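You operate a simulated robot arm through the tools that you are given. There is no shell and no other tool. Be economical: measure what you need, move in short steps, check, and stop when the job is done.

Carry out the task below with a simulated robot arm. There is one attempt and no reset: what you move stays moved.

TASK
Open the yellow-handled container and lift its basket out on to the bench.
Fine: lid on the black stand; the other container stays shut.

It is judged by the outcome, as a careful person would: the job done as asked, and still so three seconds after it is handed in. It fails if anything else is knocked over, pushed out of place, dropped, spilled or broken. Lids that push on must go on centred and level and be pressed home; caps that screw on are set level and turned clockwise until they are tight.

THE ROBOT
A 7-joint arm with a two-finger parallel gripper on a trunk, on a base that drives. Base frame: it is fixed to the floor where the robot stands at the start and does not move with it; the origin is under the middle of the robot, x ahead of it, y to its left, z up. Units: cm, rad, N and s.
With the tool pointing down near the work surface it reaches from about 48 to 92 cm from the robot's upright axis, wherever it stands. Its first joint turns from -2.007 to 2.007 rad. Places, roughly: container bench top [60, 40, 90]; top of the black stand [60, -30, 90]. Payload 3.91 kg.
The TCP is the grasp point between the finger pads, 3 cm short of the fingertips. In the tool frame z runs along the fingers and y along their closing line. The gripper opens to 11 cm. The fingers are 2 cm wide and 1 cm thick; the gripper's body (4.8 by 11.2 cm) begins 5.5 cm behind the TCP.
Orientation is that of the tool frame in the base frame, as a unit quaternion [w, x, y, z]. With the fingers straight down and closing along the base's y, the tool's x points along the base's -x, its y along +y and its z along -z.

THE INTERFACE
- The arm moves only by the tool servo_tool. Its argument "motion" is a list of rows, each a list of 2 entries, a list of its own where there are three numbers: the shift along the tool's x, y, z in units of 20 mm (1.0 is 20 mm), then the turn, a rotation vector about the tool's x, y, z in units of 4 degrees (1.0 is 4 degrees). In form: [[[x, y, z], [wx, wy, wz]], ...]. A call has 1 to 10 rows; each row shifts and turns the commanded pose from where the row before left it, along the tool's axes as they then stand. "fingers" is the finger opening in m, from 0 to 0.11, set as the call begins (left out, the last holds). A call with a number of a shift or a turn outside -1 to 1 is refused whole. Rows are played at 5 a second. More than 5 cm and 0.15 rad between two rows, or a gripper value outside its range, and nothing of the call is played. A pose out of reach is approached as far as the arm can. The call stops where the force on the tool passes 40 N (or 10 N more than at its start, if that is more) or the arm is blocked; 0.2 s more then pass. Each finger travels about 15.3 cm/s and halts on what it meets, pressing with about 32 N; the grip force reading is that of the motor and also rises with nothing between the fingers. The clock runs only during rows and for 0.2 s after the last one: add rows that do not move to give the fingers time. It gives the time, the measured TCP pose, the force on the tool (base axes), the opening and the grip force at its end, in the units of the frame above (readings bear some noise), with the torque about the TCP (base axes, N m) and any sound that the robot's microphone picked up.
- Cameras (640 x 400 px; columns grow to the right, rows downward): "scene" is now at [23.32, 21.32, 149.03]; the picture's right is [0.10, -1.00, 0.00], its down [-0.05, -0.01, -1.00] and it looks along [0.99, 0.10, -0.05] (base axes); focal length 214 px, centre (320, 200). "wrist" rides on the gripper at [7.2, 1.7, -10.3] in the tool frame; the picture's right is [-0.23, 0.97, 0.00], its down [-0.76, -0.18, -0.62] and it looks along [-0.61, -0.14, 0.78] (tool axes); focal length 222 px, centre (320, 200). There is no depth. A picture from a camera that has moved, and an enlarged one, comes with that camera's place and axes in the base frame and with its lens.
- camera(camera): a new picture of that camera. It takes no simulated time.
- raise_lower(by): slides the trunk up (or, below 0, down) by that many cm; the arm and the scene camera ride with it, the base frame stays. It gives what a move gives, with no picture.
- drive_base(legs): drives the robot by 1 to 6 legs, each [ahead, left, turn to the left] in cm, cm and rad, along the robot's own axes; the way and the turn of a leg run together, so that a leg with both is an arc; at most 150 cm and 3.142 rad a leg. The arm and the cameras ride along, it lands a little off, and it stops where it bumps. It gives what a move gives.
- turn_head(pan, tilt): turns the head with the scene camera to pan (to the left, within 1.396 rad either way) and tilt (down, from -0.506 to 1.204), counted from straight ahead of the robot. It gives what a move gives.
- close_up(camera, box): a new picture of the part [left, top, right, bottom] of that camera's present view, enlarged. It takes no simulated time.
- close_job(): hands the job in; it is judged then, once.

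Go step by step. Nothing tells you exact positions but the pictures and the camera data: compare them with the known pose of the tool, close in by small moves and look again before you grip or let go. The budget is 120 turns and 78 pictures, counting those below and the enlarged ones. Unless the task says otherwise, let go and move clear before handing in, and close with one line.

The tools are called after ">>>" as a command line: name --argument value ..., lists and objects as JSON in quotes. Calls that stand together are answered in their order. servo_tool: Moves the arm, as the interface text tells. Its arguments: {"type":"object","properties":{"motion":{"type":"array"},"fingers":{"type":"number"}},"required":["motion"]} The other tools are called the same way: raise_lower (by) slides the trunk up or down; drive_base (legs) drives the base; turn_head (pan, tilt) turns the head that bears the scene camera; camera (camera) takes a picture; close_up (camera, box) takes an enlarged picture of a part of a camera's view; close_job () hands the job in.

At the start:

```text
time: 0.0
position: [26.24, 32.07, 125.37]
orientation: [0.0, 0.013, 1.0, -0.005]
contact_force: [0.7, -0.2, -0.9]
wrist_torque: [-0.01, 0.01, -0.02]
width: 11.0
grasp_force: 0.1
trunk travel left (down, up): [-77.5, 21.5]
robot x, y, heading: [-0.14, 0.04, -0.005]
head pan, tilt: [0.291, 1.201]
```

scene: 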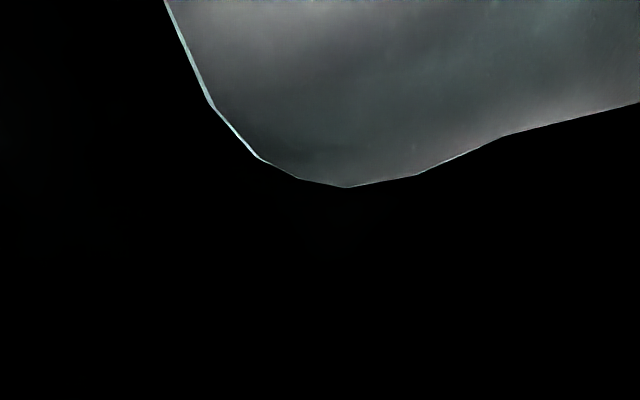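
wrist: 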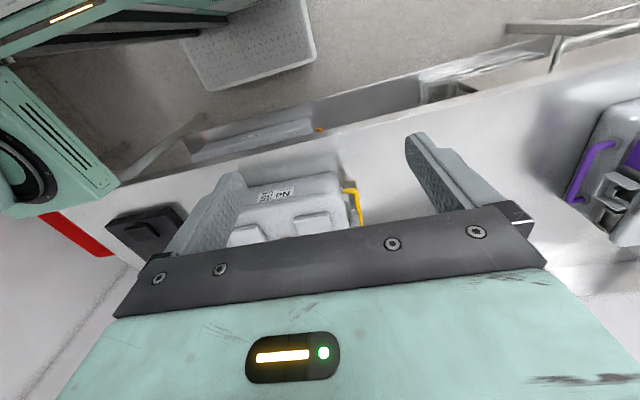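

The scene camera is staring at something dark, and the wrist camera shows a container with a yellow handle and another with purple. I'll turn the head towards the bench.

>>> turn_head --pan 0.4 --tilt 0.7

>>> camera --camera "scene"

```text
time: 0.9
position: [26.23, 32.16, 125.34]
orientation: [0.0, 0.013, 1.0, -0.004]
contact_force: [-0.1, -0.8, 0.6]
wrist_torque: [0.02, 0.03, 0.03]
width: 10.99
grasp_force: 0.0
trunk travel left (down, up): [-77.5, 21.5]
robot x, y, heading: [-0.3, 0.08, -0.004]
head pan, tilt: [0.4, 0.7]
```

```text
75 pictures are left
camera scene: at [22.06, 23.73, 143.13], right [0.39, -0.92, 0.0], down [-0.59, -0.25, -0.76], along [0.7, 0.3, -0.64], focal length 214 px, centre (320, 200)
```

scene: 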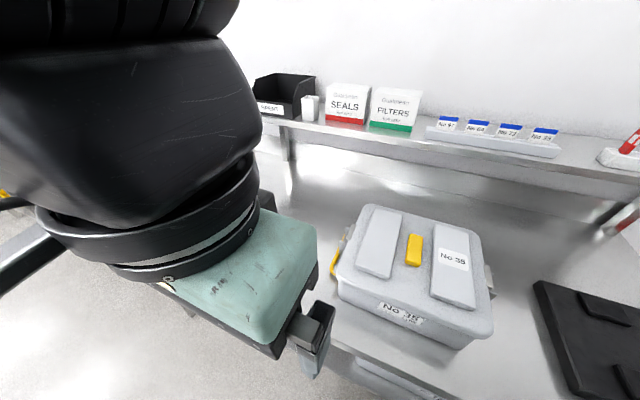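

The yellow-handled container is No 38. I'll zoom in on its lid and latches, and look elsewhere too.

>>> close_up --camera "scene" --box '[300, 180, 540, 360]'

>>> close_up --camera "wrist" --box '[180, 150, 420, 280]'

>>> turn_head --pan -0.4 --tilt 0.6

>>> camera --camera "scene"

```text
2.22 times, centred on (420, 270) of scene
camera zoom: at [22.06, 23.73, 143.13], right [0.39, -0.92, 0.0], down [-0.59, -0.25, -0.76], along [0.7, 0.3, -0.64], focal length 477 px, centre (98, 44)
```

zoom: 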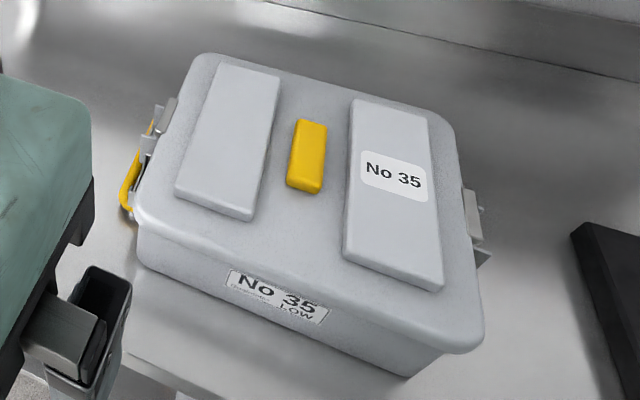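

```text
2.67 times, centred on (300, 215) of wrist
camera zoom: at [19.08, 34.05, 135.74], right [0.25, 0.97, -0.01], down [0.76, -0.19, 0.62], along [0.6, -0.16, -0.78], focal length 592 px, centre (373, 160)
```

zoom: 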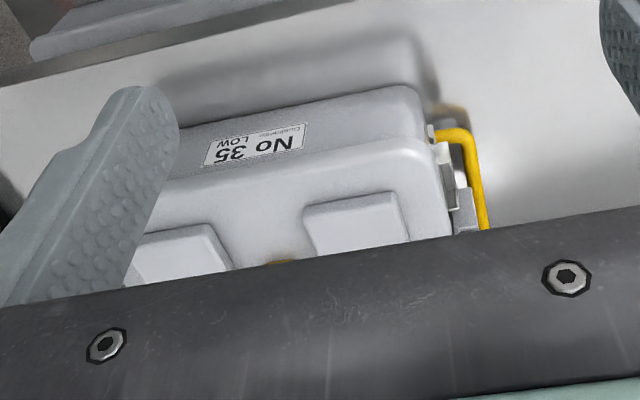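

```text
time: 2.1
position: [26.58, 32.14, 125.62]
orientation: [0.0, 0.018, 1.0, -0.002]
contact_force: [0.5, 0.2, 0.3]
wrist_torque: [0.01, 0.0, -0.01]
width: 11.0
grasp_force: 0.2
trunk travel left (down, up): [-77.5, 21.5]
robot x, y, heading: [0.23, -0.37, -0.003]
head pan, tilt: [-0.4, 0.6]
```

```text
72 pictures are left
camera scene: at [22.32, 17.65, 143.24], right [-0.33, -0.95, 0.0], down [-0.6, 0.21, -0.77], along [0.73, -0.25, -0.64], focal length 214 px, centre (320, 200)
```

scene: 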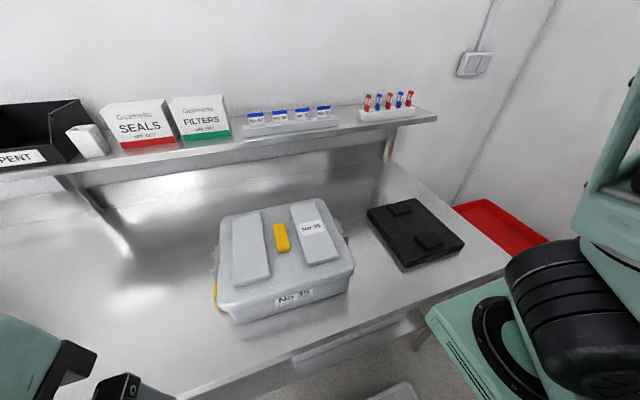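

The knob is near (60, 15, 101) and the lid is about 30 × 27 cm, with clips on its ±y sides. I'll bring the arm round to the left side so the wrist camera can inspect the left clip.

>>> servo_tool --motion '[[[-1, 0.9, 0], [0, 0, 0]], [[-1, 0.9, 0], [0, 0, 0]], [[-1, 0.9, 0], [0, 0, 0]], [[-1, 0.9, 0], [0, 0, 0]], [[-1, 0.9, 0], [0, 0, 0]], [[-1, 0.9, 0], [0, 0, 0]], [[-1, 0.9, 0], [0, 0, 0]], [[-1, 0.9, 0], [0, 0, 0]], [[-1, 0.9, 0], [0, 0, 0]], [[-1, 0.9, 0], [0, 0, 0]]]'

>>> servo_tool --motion '[[[-1, 0, 0], [0, 0, 0]], [[-1, 0, 0], [0, 0, 1]], [[0, 0, 0], [0, 0, 1]], [[0, 0, 0], [0, 0, 1]], [[0, 0, 0], [0, 0, 1]], [[0, 0, 0], [0, 0, 1]], [[0, 0, 0], [0, 0, 1]], [[0, 0, 0], [0, 0, 1]], [[0, 0, 0], [0, 0, 1]], [[0, 0, 0], [0, 0, 1]]]'

>>> servo_tool --motion '[[[0, 0, 0], [0, 0, 1]], [[0, 0, 0], [0, 0, 1]], [[0, 0, 0], [0, 0, 1]], [[0, 0, 0], [0, 0, 1]], [[0, 0, 0], [0, 0, 1]], [[0, 0, 0], [0, 0, 1]], [[0, 0, 0], [0, 0, 1]], [[0, 0, 0], [0, 0, 1]], [[0, 0, 0], [0, 0, 1]], [[0, 0, 0], [0, 0, 1]]]'

>>> camera --camera "wrist"

>>> camera --camera "scene"

```text
time: 4.3
position: [46.43, 49.61, 125.6]
orientation: [0.0, 0.013, 1.0, -0.004]
contact_force: [-0.1, 0.6, 1.0]
wrist_torque: [0.04, -0.02, 0.04]
width: 11.01
grasp_force: 0.0
trunk travel left (down, up): [-77.5, 21.5]
robot x, y, heading: [-0.13, -0.28, -0.002]
head pan, tilt: [-0.4, 0.6]
```

```text
time: 6.5
position: [50.53, 49.04, 124.94]
orientation: [0.001, 0.322, 0.947, -0.005]
contact_force: [0.3, -0.3, -0.3]
wrist_torque: [0.01, 0.0, 0.02]
width: 10.98
grasp_force: 0.0
out of reach, approached as far as the arm can: row 2
trunk travel left (down, up): [-77.5, 21.5]
robot x, y, heading: [-0.38, -0.14, 0.001]
head pan, tilt: [-0.4, 0.6]
```

```text
time: 8.7
position: [50.48, 49.19, 125.2]
orientation: [0.003, 0.627, 0.779, -0.002]
contact_force: [0.1, 0.0, 0.8]
wrist_torque: [-0.02, -0.02, -0.02]
width: 11.01
grasp_force: 0.0
trunk travel left (down, up): [-77.5, 21.5]
robot x, y, heading: [-0.09, 0.24, 0.001]
head pan, tilt: [-0.4, 0.6]
```

```text
71 pictures are left
camera wrist: at [50.73, 56.65, 135.41], right [1.0, -0.01, 0.0], down [-0.01, -0.78, 0.63], along [-0.01, -0.63, -0.78], focal length 222 px, centre (320, 200)
```

wrist: 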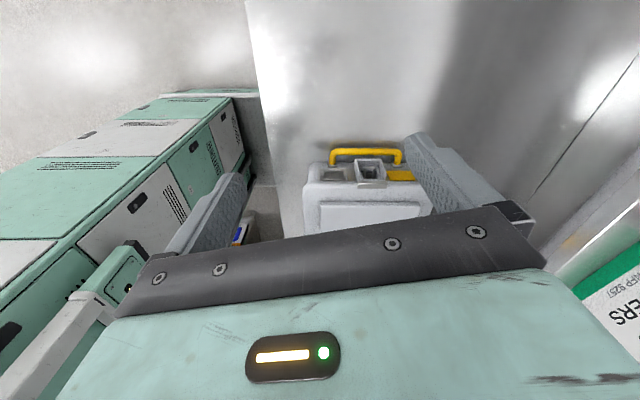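

```text
70 pictures are left
camera scene: at [22.38, 16.99, 144.0], right [-0.39, -0.92, 0.0], down [-0.52, 0.22, -0.83], along [0.76, -0.32, -0.56], focal length 214 px, centre (320, 200)
```

scene: 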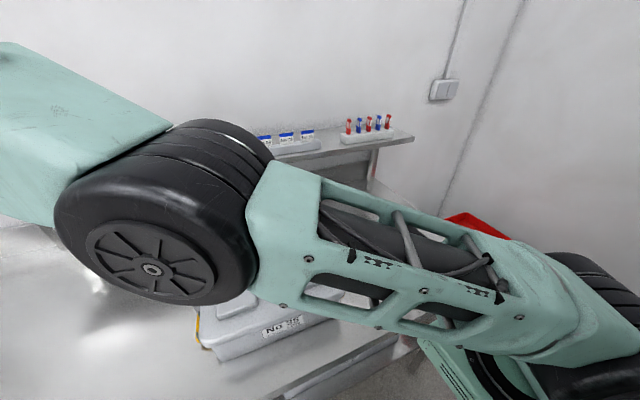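

The left clip is in view under the gripper. I'll zoom in on it.

>>> close_up --camera "wrist" --box '[290, 135, 450, 235]'

```text
4.00 times, centred on (370, 185) of wrist
camera zoom: at [50.73, 56.65, 135.41], right [1.0, -0.01, 0.0], down [-0.01, -0.78, 0.63], along [-0.01, -0.63, -0.78], focal length 888 px, centre (120, 260)
```

zoom: 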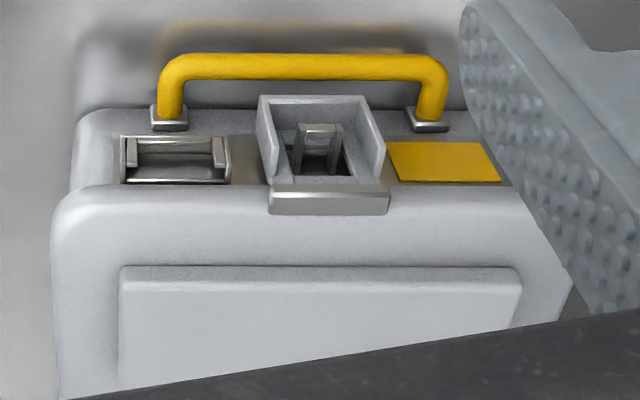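

The clip looks like a hinged flap hooked over a body catch. I want a lower, more side-on view of it.

>>> servo_tool --motion '[[[0.4, 0.3, 0.8], [0, 0, 0]], [[0.4, 0.3, 0.8], [0, 0, 0]], [[0.4, 0.3, 0.8], [0, 0, 0]], [[0.4, 0.3, 0.8], [0, 0, 0]], [[0.4, 0.3, 0.8], [0, 0, 0]], [[0.4, 0.3, 0.8], [0, 0, 0]], [[0.4, 0.3, 0.8], [0, 0, 0]], [[0.4, 0.3, 0.8], [0, 0, 0]], [[0.4, 0.3, 0.8], [0, 0, 0]], [[0.4, 0.3, 0.8], [0, 0, 0]]]'

>>> servo_tool --motion '[[[0, 0, 0], [0, -1, 0]], [[0, 0, 0], [0, -1, 0]], [[0, 0, 0], [0, -1, 0]], [[0, 0, 0], [0, -1, 0]], [[0, 0, 0], [0, -1, 0]], [[0, 0, 0], [0, -1, 0]], [[0, 0, 0], [0, -1, 0]]]'

>>> camera --camera "wrist"

```text
time: 10.9
position: [52.31, 52.92, 107.95]
orientation: [0.002, 0.625, 0.78, -0.002]
contact_force: [-0.3, 0.3, 0.0]
wrist_torque: [-0.04, -0.01, -0.01]
width: 11.01
grasp_force: 0.1
out of reach, approached as far as the arm can: row 1, 3, 4, 5, 6, 7, 8, 9, 10
trunk travel left (down, up): [-77.5, 21.5]
robot x, y, heading: [0.14, 0.31, -0.003]
head pan, tilt: [-0.4, 0.6]
```

```text
time: 12.5
position: [49.3, 46.08, 107.27]
orientation: [0.19, 0.608, 0.755, -0.156]
contact_force: [0.4, 0.0, 0.0]
wrist_torque: [0.0, 0.0, 0.05]
width: 10.98
grasp_force: 0.1
out of reach, approached as far as the arm can: row 1, 2, 3, 4, 5, 6, 7
trunk travel left (down, up): [-77.5, 21.5]
robot x, y, heading: [0.12, -0.38, -0.001]
head pan, tilt: [-0.4, 0.6]
```

```text
68 pictures are left
camera wrist: at [48.68, 57.43, 112.9], right [0.99, 0.01, 0.11], down [-0.09, -0.4, 0.91], along [0.06, -0.92, -0.4], focal length 222 px, centre (320, 200)
```

wrist: 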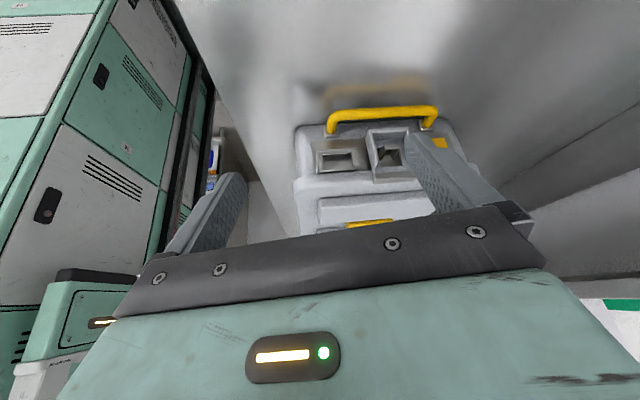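

The arm is running out of reach here. I'll zoom in, then shift the base left.

>>> close_up --camera "wrist" --box '[290, 95, 474, 210]'

>>> drive_base --legs '[[0, 25, 0]]'

>>> turn_head --pan -0.2 --tilt 0.7

>>> camera --camera "scene"

>>> camera --camera "wrist"

```text
3.48 times, centred on (382, 152) of wrist
camera zoom: at [48.68, 57.43, 112.9], right [0.99, 0.01, 0.11], down [-0.09, -0.4, 0.91], along [0.06, -0.92, -0.4], focal length 773 px, centre (104, 365)
```

zoom: 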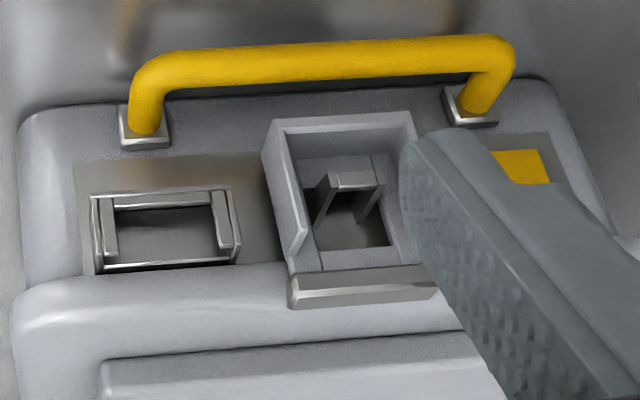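

```text
time: 14.3
position: [48.92, 71.91, 107.3]
orientation: [0.191, 0.604, 0.758, -0.154]
contact_force: [0.6, 0.2, 0.6]
wrist_torque: [0.02, 0.01, -0.01]
width: 10.98
grasp_force: 0.1
trunk travel left (down, up): [-77.5, 21.5]
robot x, y, heading: [0.27, 25.56, 0.007]
head pan, tilt: [-0.4, 0.6]
```

```text
time: 15.0
position: [48.82, 71.83, 107.37]
orientation: [0.191, 0.604, 0.759, -0.154]
contact_force: [-0.1, -0.3, 0.0]
wrist_torque: [-0.01, 0.0, -0.01]
width: 10.99
grasp_force: 0.0
trunk travel left (down, up): [-77.5, 21.5]
robot x, y, heading: [-0.26, 25.22, 0.008]
head pan, tilt: [-0.201, 0.7]
```

```text
66 pictures are left
camera scene: at [22.31, 44.36, 143.14], right [-0.19, -0.98, 0.0], down [-0.63, 0.12, -0.77], along [0.75, -0.15, -0.64], focal length 214 px, centre (320, 200)
```

scene: 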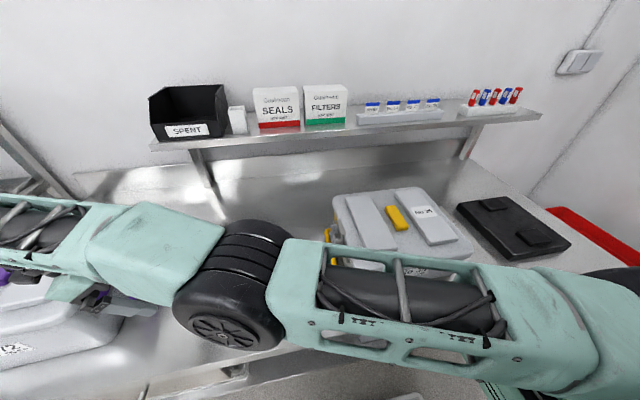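

```text
65 pictures are left
camera wrist: at [48.08, 83.29, 112.94], right [0.99, 0.02, 0.11], down [-0.09, -0.4, 0.91], along [0.06, -0.92, -0.4], focal length 222 px, centre (320, 200)
```

wrist: 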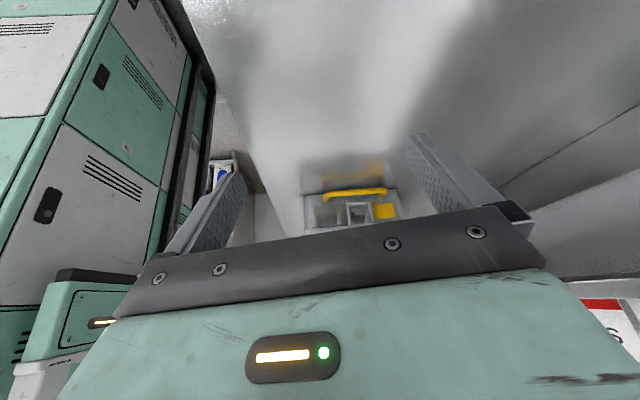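

The arm now has room. I'll square up the tool (35° tilt, fingers closing along x) and bring it above the left clip.

>>> servo_tool --motion '[[[0, 0, 0], [0.55, -0.55, 0.92]], [[0, 0, 0], [0.55, -0.55, 0.92]], [[0, 0, 0], [0.55, -0.55, 0.92]], [[-0.99, 0.45, 0.45], [0, 0, 0]], [[-0.99, 0.45, 0.45], [0, 0, 0]], [[-0.99, 0.45, 0.45], [0, 0, 0]], [[-0.99, 0.45, 0.45], [0, 0, 0]], [[-0.99, 0.45, 0.45], [0, 0, 0]], [[-0.99, 0.45, 0.45], [0, 0, 0]]]'

>>> servo_tool --motion '[[[-0.99, 0.45, 0.45], [0, 0, 0]], [[-0.99, 0.45, 0.45], [0, 0, 0]], [[-0.99, 0.45, 0.45], [0, 0, 0]], [[-0.99, 0.45, 0.45], [0, 0, 0]], [[-0.99, 0.45, 0.45], [0, 0, 0]], [[0, 0, 0], [0, 0, 0]]]'

>>> camera --camera "wrist"

```text
time: 17.0
position: [55.04, 58.45, 108.66]
orientation: [0.203, 0.64, 0.718, -0.184]
contact_force: [0.0, 0.4, -0.3]
wrist_torque: [0.0, 0.02, 0.01]
width: 11.03
grasp_force: 0.1
out of reach, approached as far as the arm can: row 1, 2, 3
trunk travel left (down, up): [-77.5, 21.5]
robot x, y, heading: [-0.06, 25.23, 0.009]
head pan, tilt: [-0.201, 0.7]
```

```text
time: 18.4
position: [60.53, 48.41, 110.1]
orientation: [0.203, 0.64, 0.718, -0.184]
contact_force: [0.6, 0.1, -0.5]
wrist_torque: [0.02, 0.02, 0.0]
width: 11.01
grasp_force: 0.1
trunk travel left (down, up): [-77.5, 21.5]
robot x, y, heading: [-0.32, 25.53, 0.009]
head pan, tilt: [-0.201, 0.7]
```

```text
64 pictures are left
camera wrist: at [60.99, 60.14, 115.07], right [0.99, -0.08, 0.12], down [-0.14, -0.34, 0.93], along [-0.04, -0.94, -0.34], focal length 222 px, centre (320, 200)
```

wrist: 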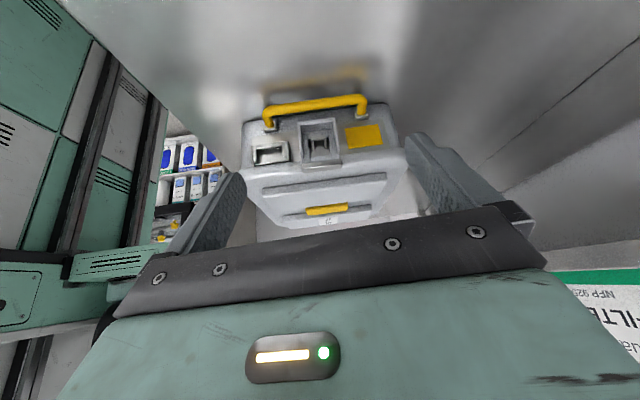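

The clip sits below and ahead of the TCP. I'll trim the yaw and close in for a better look.

>>> servo_tool --motion '[[[0, 0, 0], [0, 0, 0.8]], [[0, 0, 0], [0, 0, 0.8]], [[-1, 0, 0.75], [0, 0, 0]], [[-1, 0, 0.75], [0, 0, 0]], [[0, 0, 0.75], [0, 0, 0]], [[0, 0, 0.75], [0, 0, 0]], [[0, 0, 0], [0, 0, 0]]]'

>>> camera --camera "wrist"

>>> close_up --camera "wrist" --box '[220, 70, 420, 195]'

```text
time: 20.0
position: [60.88, 41.89, 107.09]
orientation: [0.213, 0.68, 0.68, -0.173]
contact_force: [-0.6, -0.5, 0.0]
wrist_torque: [0.0, -0.01, 0.01]
width: 11.02
grasp_force: 0.1
trunk travel left (down, up): [-77.5, 21.5]
robot x, y, heading: [0.34, 25.35, 0.009]
head pan, tilt: [-0.201, 0.7]
```

```text
63 pictures are left
camera wrist: at [62.16, 53.51, 112.09], right [0.97, -0.18, 0.17], down [-0.22, -0.33, 0.92], along [-0.11, -0.93, -0.35], focal length 222 px, centre (320, 200)
```

wrist: 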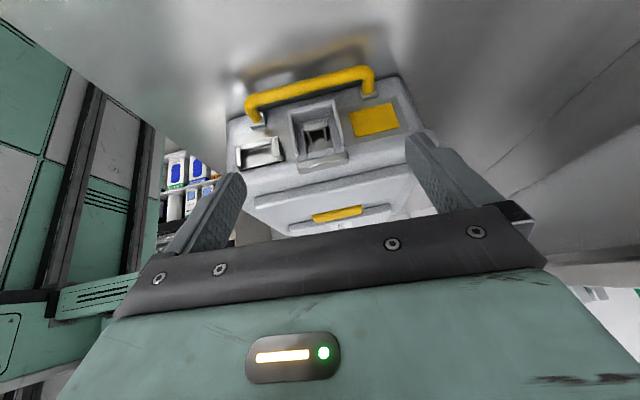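

```text
3.20 times, centred on (320, 132) of wrist
camera zoom: at [62.16, 53.51, 112.09], right [0.97, -0.18, 0.17], down [-0.22, -0.33, 0.92], along [-0.11, -0.93, -0.35], focal length 711 px, centre (320, 416)
```

zoom: 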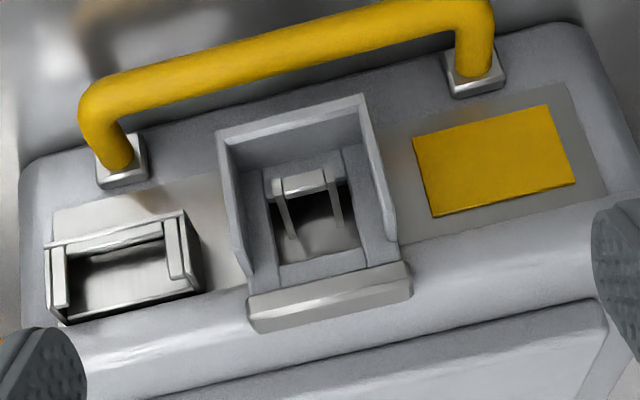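

The clip flap spans x ≈ 58.7–63.2 with its outturned lip near (61, 37, 96.5). I'll narrow the fingers to 6 cm and approach part way.

>>> servo_tool --motion '[[[0.1, -0.1, 0.9], [0, 0, 0]], [[0.1, -0.1, 0.9], [0, 0, 0]], [[0.05, -0.07, 0.9], [0, 0, 0]], [[0, 0, 0.8], [0, 0, 0]], [[0, 0, 0], [0, 0, 0]]]' --fingers 0.062

>>> camera --camera "wrist"

>>> close_up --camera "wrist" --box '[220, 90, 420, 215]'

```text
time: 21.2
position: [60.81, 38.63, 100.91]
orientation: [0.213, 0.68, 0.68, -0.172]
contact_force: [0.5, -0.4, 0.2]
wrist_torque: [0.02, 0.01, -0.01]
width: 6.2
grasp_force: 0.0
trunk travel left (down, up): [-77.5, 21.5]
robot x, y, heading: [-0.18, 25.8, 0.012]
head pan, tilt: [-0.201, 0.7]
```

```text
61 pictures are left
camera wrist: at [62.17, 50.26, 106.0], right [0.97, -0.18, 0.17], down [-0.22, -0.33, 0.92], along [-0.11, -0.93, -0.35], focal length 222 px, centre (320, 200)
```

wrist: 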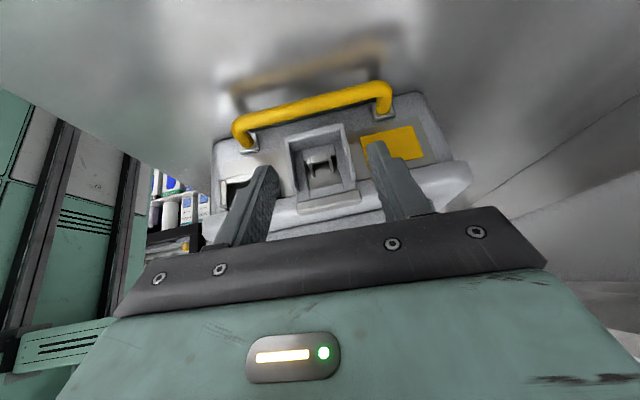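

```text
3.20 times, centred on (320, 152) of wrist
camera zoom: at [62.17, 50.26, 106.0], right [0.97, -0.18, 0.17], down [-0.22, -0.33, 0.92], along [-0.11, -0.93, -0.35], focal length 711 px, centre (320, 352)
```

zoom: 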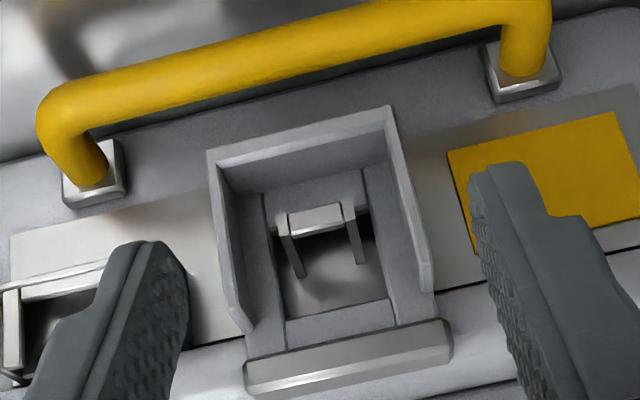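

Triangulating again, the flap is further out than I thought: the lip is near (60.7, 33, 93) and the hinge near (60.6, 30, 99). I'll close in 4 cm more.

>>> servo_tool --motion '[[[-0.25, -0.1, 0.5], [0, 0, 0]], [[-0.25, -0.1, 0.5], [0, 0, 0]], [[0, 0, 0.5], [0, 0, 0]], [[0, 0, 0.5], [0, 0, 0]], [[0, 0, 0], [0, 0, 0]]]' --fingers 0.07

>>> close_up --camera "wrist" --box '[200, 80, 440, 230]'

```text
time: 22.4
position: [60.64, 35.89, 97.8]
orientation: [0.212, 0.68, 0.681, -0.172]
contact_force: [-0.1, -0.4, -0.4]
wrist_torque: [0.01, 0.02, 0.01]
width: 7.0
grasp_force: 0.2
trunk travel left (down, up): [-77.5, 21.5]
robot x, y, heading: [-0.41, 25.64, 0.008]
head pan, tilt: [-0.201, 0.7]
```

```text
2.67 times, centred on (320, 155) of wrist
camera zoom: at [61.88, 47.49, 102.92], right [0.97, -0.18, 0.17], down [-0.22, -0.33, 0.92], along [-0.1, -0.93, -0.36], focal length 592 px, centre (320, 320)
```

zoom: 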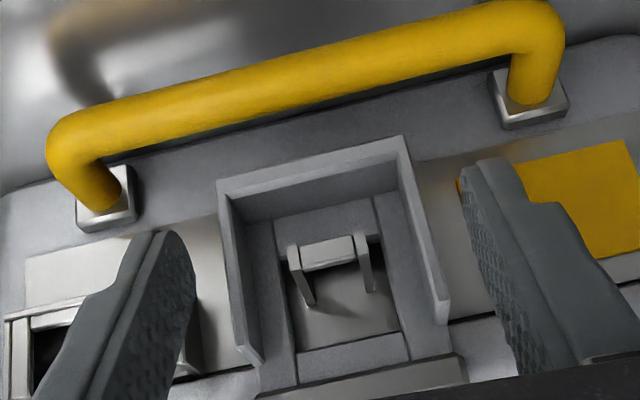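

The lip is now at about (61, 34, 93), centred between the fingers. I'll move in the last 3.4 cm and close.

>>> servo_tool --motion '[[[0, 0.05, 0.57], [0, 0, 0]], [[0, 0.05, 0.57], [0, 0, 0]], [[-0.05, 0, 0.56], [0, 0, 0]], [[0, 0, 0], [0, 0, 0]]]'

>>> close_up --camera "wrist" --box '[200, 80, 440, 230]'

```text
time: 23.4
position: [61.04, 33.74, 95.15]
orientation: [0.213, 0.679, 0.681, -0.171]
contact_force: [1.0, 0.9, 0.1]
wrist_torque: [0.01, 0.01, -0.01]
width: 6.99
grasp_force: 0.1
trunk travel left (down, up): [-77.5, 21.5]
robot x, y, heading: [-0.47, 25.37, 0.007]
head pan, tilt: [-0.201, 0.7]
```

```text
2.67 times, centred on (320, 155) of wrist
camera zoom: at [62.28, 45.31, 100.22], right [0.97, -0.18, 0.17], down [-0.22, -0.33, 0.92], along [-0.11, -0.93, -0.35], focal length 592 px, centre (320, 320)
```

zoom: 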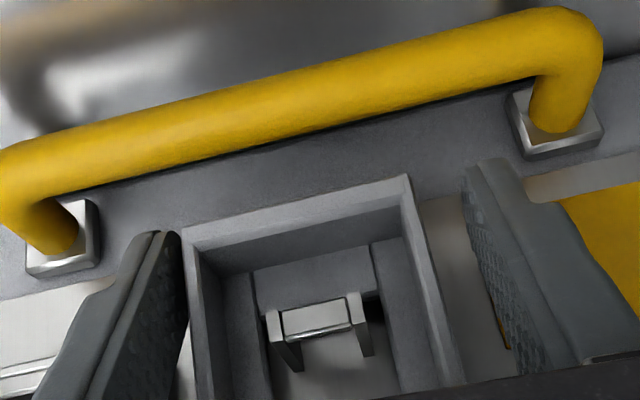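

The fingers straddle the flap but sit about 0.6 cm off centre. I'll shift, then close.

>>> servo_tool --motion '[[[0, -0.3, 0], [0, 0, 0]], [[0, 0, 0], [0, 0, 0]]]'

>>> servo_tool --motion '[[[0, 0, 0], [0, 0, 0]], [[0, 0, 0], [0, 0, 0]], [[0, 0, 0], [0, 0, 0]]]' --fingers 0.03

>>> close_up --camera "wrist" --box '[200, 80, 440, 230]'

```text
time: 24.0
position: [60.41, 33.66, 95.02]
orientation: [0.214, 0.679, 0.681, -0.172]
contact_force: [0.0, 0.5, 0.2]
wrist_torque: [0.01, 0.0, 0.02]
width: 7.02
grasp_force: 0.0
trunk travel left (down, up): [-77.5, 21.5]
robot x, y, heading: [-0.18, 25.45, 0.006]
head pan, tilt: [-0.201, 0.7]
```

```text
time: 24.8
position: [60.4, 33.68, 95.19]
orientation: [0.213, 0.679, 0.681, -0.172]
contact_force: [1.8, 0.2, 2.6]
wrist_torque: [-0.01, -0.03, -0.47]
width: 5.58
grasp_force: 32.1
trunk travel left (down, up): [-77.5, 21.5]
robot x, y, heading: [0.02, 25.67, 0.006]
head pan, tilt: [-0.201, 0.7]
```

```text
2.67 times, centred on (320, 155) of wrist
camera zoom: at [61.67, 45.3, 100.19], right [0.97, -0.18, 0.17], down [-0.22, -0.33, 0.92], along [-0.11, -0.93, -0.35], focal length 592 px, centre (320, 320)
```

zoom: 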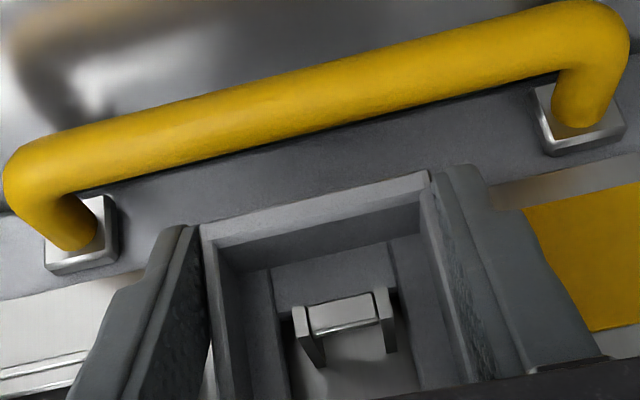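

The flap is gripped at 5.6 cm. I'll swing it out and up about the hinge in small co-rotating steps.

>>> servo_tool --motion '[[[0.045, 0, -0.167], [0, 1, 0]], [[0.045, 0, -0.167], [0, 1, 0]], [[0.045, 0, -0.167], [0, 1, 0]], [[0.045, 0, -0.167], [0, 1, 0]], [[0.045, 0, -0.167], [0, 1, 0]]]'

>>> close_up --camera "wrist" --box '[200, 80, 440, 230]'

```text
time: 26.0
position: [60.26, 34.88, 96.42]
orientation: [0.091, 0.698, 0.708, -0.052]
contact_force: [-2.4, -1.0, -3.4]
wrist_torque: [0.23, 0.11, -0.91]
width: 5.57
grasp_force: 32.1
trunk travel left (down, up): [-77.5, 21.5]
robot x, y, heading: [-0.11, 25.34, 0.01]
head pan, tilt: [-0.201, 0.7]
```

```text
2.67 times, centred on (320, 155) of wrist
camera zoom: at [61.37, 44.09, 105.16], right [0.97, -0.2, 0.1], down [-0.21, -0.62, 0.75], along [-0.09, -0.75, -0.65], focal length 592 px, centre (320, 320)
```

zoom: 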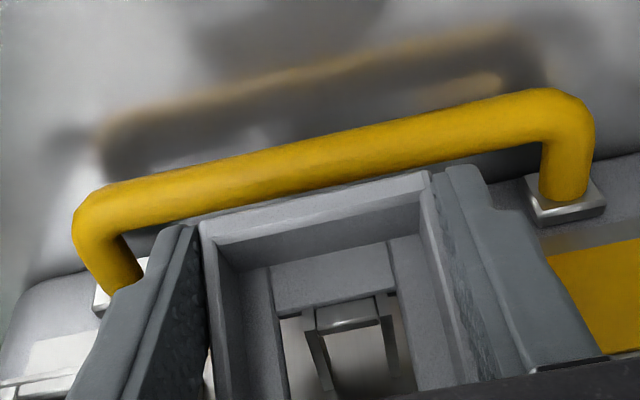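

The flap swings freely and has come off the catch. I'll continue upward.

>>> servo_tool --motion '[[[0.045, 0, -0.167], [0, 1, 0]], [[0.045, 0, -0.167], [0, 1, 0]], [[0.045, 0, -0.167], [0, 1, 0]], [[0.045, 0, -0.167], [0, 1, 0]], [[0.045, 0, -0.167], [0, 1, 0]], [[0.045, 0, -0.167], [0, 1, 0]], [[0.045, 0, -0.167], [0, 1, 0]], [[0.045, 0, -0.167], [0, 1, 0]], [[0.045, 0, -0.167], [0, 1, 0]]]'

>>> camera --camera "wrist"

>>> camera --camera "scene"

```text
time: 28.0
position: [60.18, 35.66, 99.28]
orientation: [-0.132, 0.681, 0.701, 0.167]
contact_force: [-0.7, 2.7, 0.6]
wrist_torque: [0.05, 0.69, -0.57]
width: 5.6
grasp_force: 32.1
trunk travel left (down, up): [-77.5, 21.5]
robot x, y, heading: [0.13, 25.18, 0.012]
head pan, tilt: [-0.201, 0.7]
```

```text
55 pictures are left
camera wrist: at [61.13, 37.82, 111.85], right [0.98, -0.19, -0.04], down [-0.17, -0.95, 0.24], along [-0.09, -0.23, -0.97], focal length 222 px, centre (320, 200)
```

wrist: 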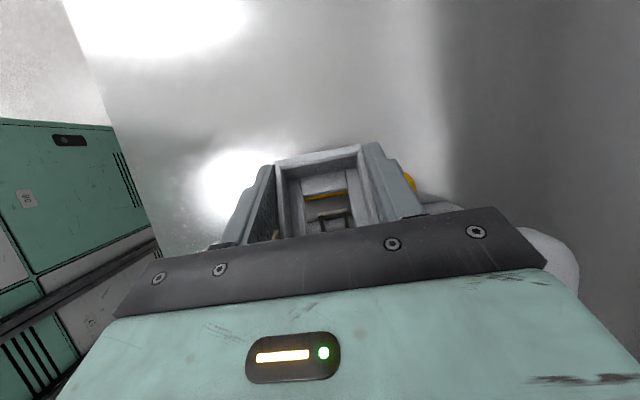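

```text
54 pictures are left
camera scene: at [22.3, 44.39, 143.14], right [-0.19, -0.98, 0.0], down [-0.63, 0.12, -0.76], along [0.75, -0.15, -0.64], focal length 214 px, centre (320, 200)
```

scene: 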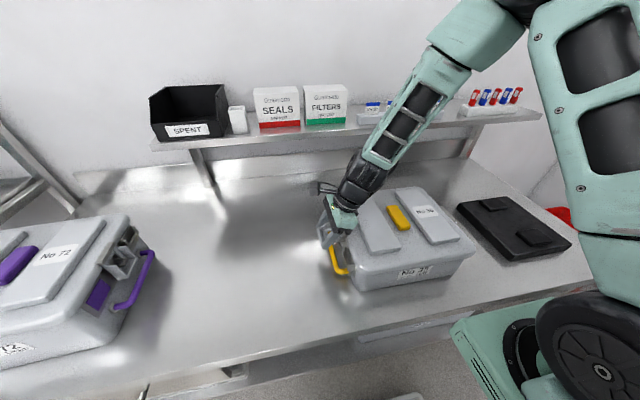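

The flap is near horizontal. I'll go a little further, then open the fingers and see whether it stays.

>>> servo_tool --motion '[[[0.045, 0, -0.167], [0, 1, 0]], [[0.045, 0, -0.167], [0, 1, 0]], [[0.045, 0, -0.167], [0, 1, 0]], [[0.045, 0, -0.167], [0, 1, 0]], [[0.045, 0, -0.167], [0, 1, 0]]]'

>>> servo_tool --motion '[[[0, 0, 0], [0, 0, 0]], [[0, 0, 0], [0, 0, 0]], [[0, 0, 0], [0, 0, 0]]]' --fingers 0.07

>>> camera --camera "wrist"

```text
time: 29.2
position: [59.8, 34.92, 100.98]
orientation: [-0.252, 0.641, 0.668, 0.283]
contact_force: [0.3, 1.2, -2.8]
wrist_torque: [0.17, 0.47, -0.22]
width: 5.59
grasp_force: 32.1
trunk travel left (down, up): [-77.5, 21.5]
robot x, y, heading: [0.0, 25.85, 0.005]
head pan, tilt: [-0.201, 0.7]
```

```text
time: 30.0
position: [59.93, 34.92, 101.03]
orientation: [-0.252, 0.641, 0.668, 0.283]
contact_force: [-0.5, -0.1, -0.1]
wrist_torque: [0.03, 0.02, 0.03]
width: 7.0
grasp_force: 0.1
trunk travel left (down, up): [-77.5, 21.5]
robot x, y, heading: [-0.4, 25.24, 0.007]
head pan, tilt: [-0.201, 0.7]
```

```text
53 pictures are left
camera wrist: at [61.06, 32.9, 113.58], right [0.98, -0.14, -0.11], down [-0.15, -0.98, -0.1], along [-0.09, 0.11, -0.99], focal length 222 px, centre (320, 200)
```

wrist: 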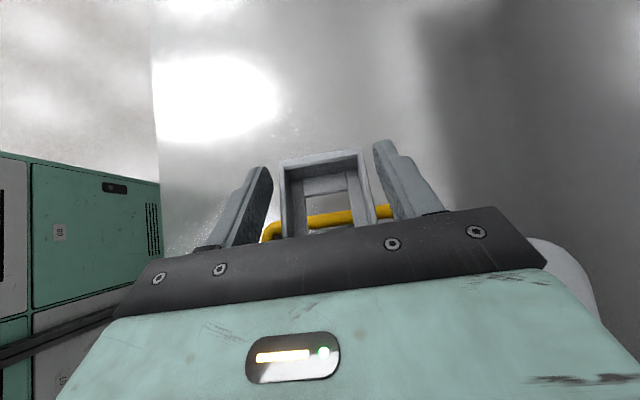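

The flap stays up on its own. I'll back out over the lid, rise, and drive the base right to bring the arm to the right-hand clip.

>>> servo_tool --motion '[[[0, 0, -1], [0, 0, 0]], [[0, 0, -1], [0, 0, 0]], [[0, 0, -1], [0, 0, 0]], [[0, 0, -1], [0, 0, 0]], [[0, 0, -1], [0, 0, 0]], [[0, 0, -1], [0, 0, 0]], [[0, 0, -1], [0, 0, 0]], [[0, 0, 0], [0, -1, 0]], [[0, 0, 0], [0, -1, 0]], [[0, 0, 0], [0, -1, 0]]]'

>>> drive_base --legs '[[0, -33, 0]]'

>>> turn_head --pan 0.2 --tilt 0.8

>>> camera --camera "wrist"

>>> camera --camera "scene"

```text
time: 32.2
position: [59.64, 25.16, 111.07]
orientation: [-0.181, 0.667, 0.691, 0.213]
contact_force: [-0.1, -0.6, -0.1]
wrist_torque: [0.02, 0.01, 0.0]
width: 7.01
grasp_force: 0.0
trunk travel left (down, up): [-77.5, 21.5]
robot x, y, heading: [-0.05, 25.59, 0.009]
head pan, tilt: [-0.201, 0.7]
```

```text
time: 34.5
position: [59.84, -9.16, 110.96]
orientation: [-0.18, 0.67, 0.688, 0.215]
contact_force: [0.6, 0.4, -0.4]
wrist_torque: [0.02, 0.02, -0.03]
width: 7.0
grasp_force: 0.1
trunk travel left (down, up): [-77.5, 21.5]
robot x, y, heading: [0.26, -8.04, 0.007]
head pan, tilt: [-0.201, 0.7]
```

```text
time: 35.3
position: [59.79, -9.25, 110.9]
orientation: [-0.18, 0.669, 0.688, 0.214]
contact_force: [-0.1, -0.4, -0.9]
wrist_torque: [0.01, -0.02, 0.0]
width: 6.98
grasp_force: 0.0
trunk travel left (down, up): [-77.5, 21.5]
robot x, y, heading: [0.03, -8.4, 0.005]
head pan, tilt: [0.201, 0.799]
```

```text
52 pictures are left
camera wrist: at [60.84, -8.62, 123.67], right [0.98, -0.18, -0.07], down [-0.17, -0.98, 0.11], along [-0.09, -0.09, -0.99], focal length 222 px, centre (320, 200)
```

wrist: 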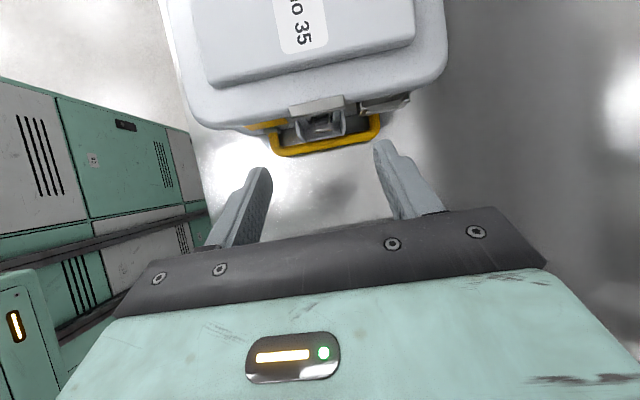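

```text
51 pictures are left
camera scene: at [22.19, 13.55, 142.32], right [0.2, -0.98, 0.0], down [-0.7, -0.14, -0.7], along [0.68, 0.14, -0.72], focal length 214 px, centre (320, 200)
```

scene: 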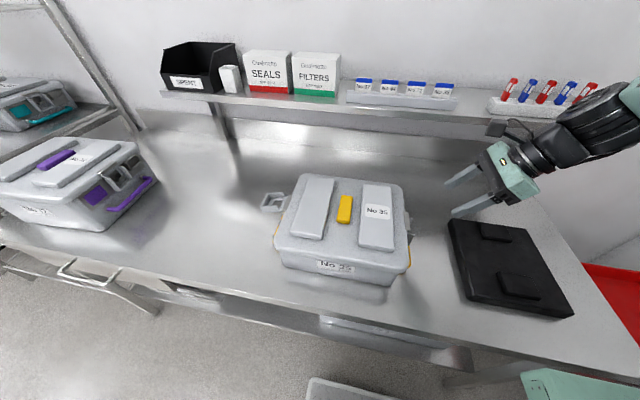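

The left flap is fully raised and all else is undisturbed. The right clip mirrors it (lip ≈ (59.6, −3.1, 93)), so I'll approach.

>>> servo_tool --motion '[[[-0.9, -0.2, 0.6], [0, 0, 0]], [[-1, -0.2, 0.8], [0, 0, 0]], [[0, 0, 0.9], [0, 0, 0]], [[0, 0, 0.9], [0, 0, 0]], [[0, 0, 0.9], [0, 0, 0]], [[0, 0, 0.9], [0, 0, 0]], [[0, 0, 0.5], [0, 0, 0]], [[0, 0, 0], [0, 0, 0]]]' --fingers 0.072

>>> camera --camera "wrist"

```text
time: 37.1
position: [59.56, -6.71, 99.53]
orientation: [-0.181, 0.669, 0.689, 0.214]
contact_force: [0.1, 0.3, -0.4]
wrist_torque: [-0.02, -0.01, -0.01]
width: 7.22
grasp_force: 0.0
trunk travel left (down, up): [-77.5, 21.5]
robot x, y, heading: [-0.02, -8.61, 0.005]
head pan, tilt: [0.201, 0.799]
```

```text
50 pictures are left
camera wrist: at [60.61, -5.98, 112.31], right [0.98, -0.18, -0.07], down [-0.17, -0.98, 0.11], along [-0.09, -0.09, -0.99], focal length 222 px, centre (320, 200)
```

wrist: 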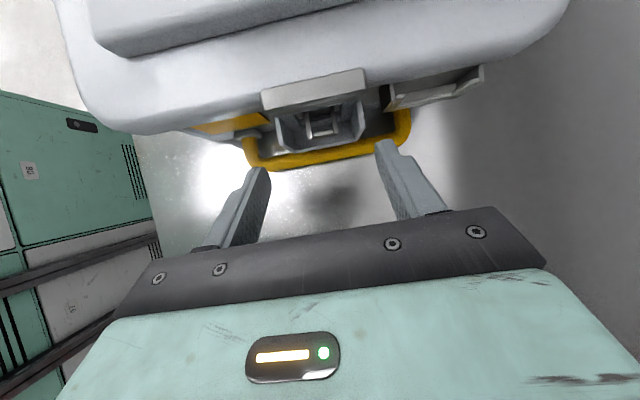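

Alignment looks good. Moving in the remaining ~5.5 cm with the fingers at 6.8 cm, with a check before closing.

>>> servo_tool --motion '[[[0.05, 0.05, 0.6], [0, 0, 0]], [[0.05, 0.05, 0.6], [0, 0, 0]], [[0.05, 0.05, 0.6], [0, 0, 0]], [[0, 0, 0.5], [0, 0, 0]], [[0, 0, 0.4], [0, 0, 0]], [[0, 0, 0], [0, 0, 0]]]' --fingers 0.068

>>> close_up --camera "wrist" --box '[200, 80, 440, 230]'

```text
time: 38.5
position: [60.08, -3.3, 95.33]
orientation: [-0.18, 0.669, 0.689, 0.215]
contact_force: [-0.2, 0.4, 0.4]
wrist_torque: [0.02, -0.01, 0.0]
width: 6.79
grasp_force: 0.0
trunk travel left (down, up): [-77.5, 21.5]
robot x, y, heading: [-0.22, -8.73, -0.003]
head pan, tilt: [0.201, 0.799]
```

```text
2.67 times, centred on (320, 155) of wrist
camera zoom: at [61.05, -2.66, 108.01], right [0.98, -0.18, -0.07], down [-0.17, -0.98, 0.11], along [-0.09, -0.09, -0.99], focal length 592 px, centre (320, 320)
```

zoom: 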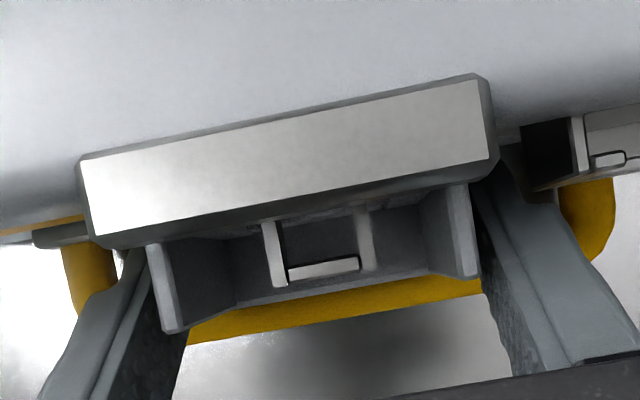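

The fingers straddle the right flap's wings. Closing.

>>> servo_tool --motion '[[[0, 0, 0], [0, 0, 0]], [[0, 0, 0], [0, 0, 0]], [[0, 0, 0], [0, 0, 0]]]' --fingers 0.03

>>> servo_tool --motion '[[[-0.045, 0, -0.167], [0, -1, 0]], [[-0.045, 0, -0.167], [0, -1, 0]], [[-0.045, 0, -0.167], [0, -1, 0]], [[-0.045, 0, -0.167], [0, -1, 0]], [[-0.045, 0, -0.167], [0, -1, 0]]]'

>>> close_up --camera "wrist" --box '[200, 80, 440, 230]'

```text
time: 39.3
position: [59.99, -3.33, 95.4]
orientation: [-0.179, 0.67, 0.688, 0.215]
contact_force: [1.2, 0.5, -0.1]
wrist_torque: [-0.07, 0.14, -0.33]
width: 5.54
grasp_force: 32.2
trunk travel left (down, up): [-77.5, 21.5]
robot x, y, heading: [0.22, -8.38, 0.004]
head pan, tilt: [0.201, 0.799]
```

```text
time: 40.5
position: [60.04, -4.42, 96.52]
orientation: [-0.058, 0.697, 0.708, 0.094]
contact_force: [-1.9, 3.8, -4.5]
wrist_torque: [-0.25, 0.2, 0.46]
width: 5.51
grasp_force: 32.4
trunk travel left (down, up): [-77.5, 21.5]
robot x, y, heading: [0.3, -8.61, 0.002]
head pan, tilt: [0.201, 0.799]
```

```text
2.67 times, centred on (320, 155) of wrist
camera zoom: at [61.07, 0.39, 108.25], right [0.98, -0.21, 0.0], down [-0.19, -0.88, 0.44], along [-0.09, -0.43, -0.9], focal length 592 px, centre (320, 320)
```

zoom: 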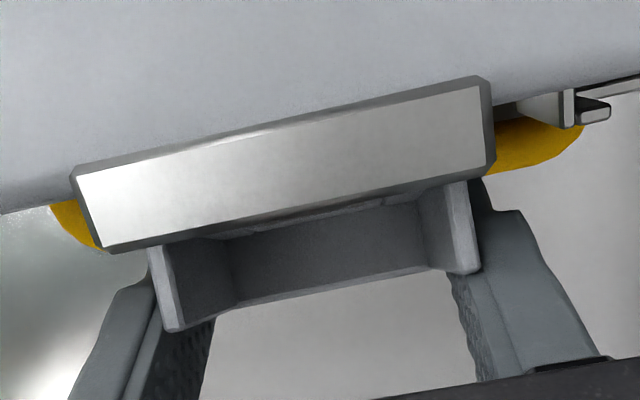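

It is turning with the gripper just as the left one did. I'll continue to past horizontal.

>>> servo_tool --motion '[[[-0.045, 0, -0.167], [0, -1, 0]], [[-0.045, 0, -0.167], [0, -1, 0]], [[-0.045, 0, -0.167], [0, -1, 0]], [[-0.045, 0, -0.167], [0, -1, 0]], [[-0.045, 0, -0.167], [0, -1, 0]], [[-0.045, 0, -0.167], [0, -1, 0]], [[-0.045, 0, -0.167], [0, -1, 0]]]'

>>> servo_tool --motion '[[[-0.045, 0, -0.167], [0, -1, 0]], [[-0.045, 0, -0.167], [0, -1, 0]], [[-0.045, 0, -0.167], [0, -1, 0]], [[-0.045, 0, -0.167], [0, -1, 0]], [[-0.045, 0, -0.167], [0, -1, 0]], [[-0.045, 0, -0.167], [0, -1, 0]]]'

>>> camera --camera "scene"

```text
time: 42.1
position: [59.97, -5.24, 98.97]
orientation: [0.117, 0.698, 0.702, -0.077]
contact_force: [-1.8, 2.3, -3.5]
wrist_torque: [-0.11, 0.49, 0.56]
width: 5.55
grasp_force: 32.2
trunk travel left (down, up): [-77.5, 21.5]
robot x, y, heading: [0.14, -8.39, 0.0]
head pan, tilt: [0.201, 0.799]
```

```text
time: 43.5
position: [59.7, -4.8, 100.81]
orientation: [0.259, 0.668, 0.662, -0.221]
contact_force: [0.5, -5.6, -2.3]
wrist_torque: [-0.11, 0.6, 0.54]
width: 5.54
grasp_force: 31.4
trunk travel left (down, up): [-77.5, 21.5]
robot x, y, heading: [0.05, -8.48, 0.004]
head pan, tilt: [0.201, 0.799]
```

```text
47 pictures are left
camera scene: at [22.2, 13.52, 142.32], right [0.2, -0.98, 0.0], down [-0.7, -0.14, -0.7], along [0.68, 0.14, -0.72], focal length 214 px, centre (320, 200)
```

scene: 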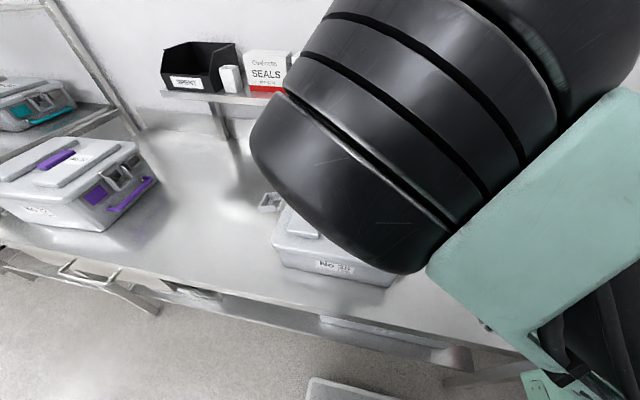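

Past horizontal now. I'll release, back out along the tool axis and check.

>>> servo_tool --motion '[[[0, 0, 0], [0, 0, 0]], [[0, 0, 0], [0, 0, 0]], [[0, 0, -0.5], [0, 0, 0]], [[0, 0, -1], [0, 0, 0]], [[0, 0, -1], [0, 0, 0]], [[0, 0, -1], [0, 0, 0]], [[0, 0, -1], [0, 0, 0]], [[0, 0, -1], [0, 0, 0]], [[0, 0, -1], [0, 0, 0]]]' --fingers 0.072

>>> camera --camera "wrist"

```text
time: 45.5
position: [59.47, 3.43, 110.77]
orientation: [0.259, 0.669, 0.661, -0.221]
contact_force: [0.0, 0.4, 0.3]
wrist_torque: [-0.03, -0.02, 0.01]
width: 7.2
grasp_force: 0.1
trunk travel left (down, up): [-77.5, 21.5]
robot x, y, heading: [-0.1, -8.86, -0.0]
head pan, tilt: [0.201, 0.799]
```

```text
46 pictures are left
camera wrist: at [60.86, 15.64, 114.16], right [0.97, -0.17, 0.2], down [-0.23, -0.19, 0.96], along [-0.12, -0.97, -0.22], focal length 222 px, centre (320, 200)
```

wrist: 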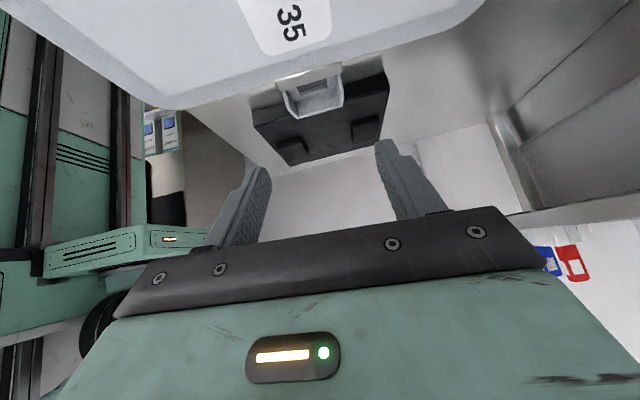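

Both clips are open. Now I'll bring the tool upright with the fingers closing along y, ready to take the yellow knob.

>>> servo_tool --motion '[[[0, 0, -0.4], [0, 1, 0]], [[0, 0, -0.4], [0, 1, 0]], [[0, 0, -0.4], [0, 1, 0]], [[0, 0, -0.4], [0, 1, 0]], [[0, 0, -0.2], [0, 1, 0]], [[0, 0, 0], [0, 1, 0]], [[0, 0, 0], [0, 1, 0]], [[0, 0, 0], [0, 1, 0]], [[0, 0, 0], [0, 1, 0]], [[0, 0, 0], [0, 0.9, 0]]]'

>>> servo_tool --motion '[[[0, 0, 0], [0, 0, -1]], [[0, 0, 0], [0, 0, -1]], [[0, 0, 0], [0, 0, -1]], [[0, 0, 0], [0, 0, -1]], [[0, 0, 0], [0, 0, -1]], [[0, 0, 0], [0, 0, -1]], [[0, 0, 0], [0, 0, -1]], [[0, 0, 0], [0, 0, -1]], [[0, 0, 0], [0, 0, -1]], [[0, 0, 0], [0, 0, -1]]]'

>>> servo_tool --motion '[[[0, 0, 0], [0, 0, -1]], [[0, 0, 0], [0, 0, -1]], [[0, 0, 0], [0, 0, -1]], [[0, 0, 0], [0, 0, -1]], [[0, 0, 0], [0, 0, -1]], [[0, 0, 0], [0, 0, -1]], [[0, 0, 0], [0, 0, -1]], [[0, 0, 0], [0, 0, -1]], [[0, 0, 0], [0, 0, -1]], [[0, 0, 0], [0, 0, -1]]]'

>>> camera --camera "wrist"

>>> camera --camera "scene"

```text
time: 47.7
position: [59.02, 5.5, 113.98]
orientation: [0.019, 0.703, 0.711, 0.019]
contact_force: [0.1, -0.7, 0.9]
wrist_torque: [-0.03, -0.02, 0.03]
width: 7.2
grasp_force: 0.0
trunk travel left (down, up): [-77.5, 21.5]
robot x, y, heading: [0.19, -8.47, 0.002]
head pan, tilt: [0.201, 0.799]
```

```text
time: 49.9
position: [59.0, 5.4, 113.97]
orientation: [0.025, 0.417, 0.908, 0.012]
contact_force: [0.8, 0.1, 0.0]
wrist_torque: [0.02, 0.03, 0.0]
width: 7.22
grasp_force: 0.1
trunk travel left (down, up): [-77.5, 21.5]
robot x, y, heading: [-0.17, -8.2, 0.001]
head pan, tilt: [0.201, 0.799]
```

```text
time: 52.1
position: [58.91, 5.44, 113.9]
orientation: [0.027, 0.081, 0.996, 0.002]
contact_force: [0.7, -0.9, 0.3]
wrist_torque: [0.0, 0.01, -0.01]
width: 7.21
grasp_force: 0.0
trunk travel left (down, up): [-77.5, 21.5]
robot x, y, heading: [0.02, -8.96, 0.001]
head pan, tilt: [0.201, 0.799]
```

```text
45 pictures are left
camera wrist: at [51.62, 8.34, 123.82], right [0.38, 0.92, 0.02], down [0.69, -0.3, 0.66], along [0.62, -0.24, -0.75], focal length 222 px, centre (320, 200)
```

wrist: 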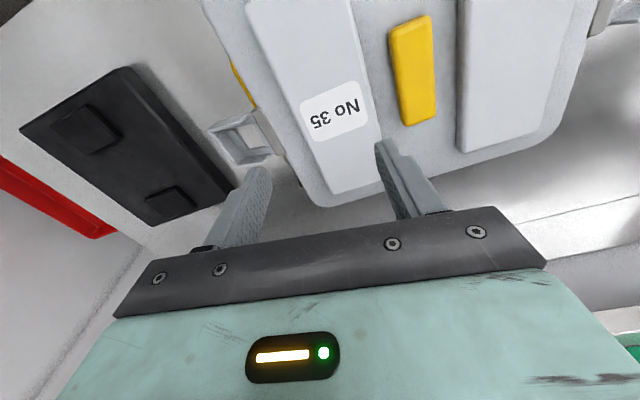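

```text
44 pictures are left
camera scene: at [22.18, 13.56, 142.31], right [0.2, -0.98, 0.0], down [-0.7, -0.14, -0.7], along [0.68, 0.14, -0.72], focal length 214 px, centre (320, 200)
```

scene: 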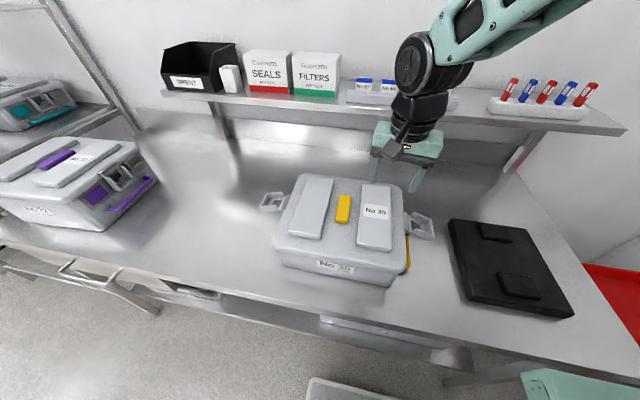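

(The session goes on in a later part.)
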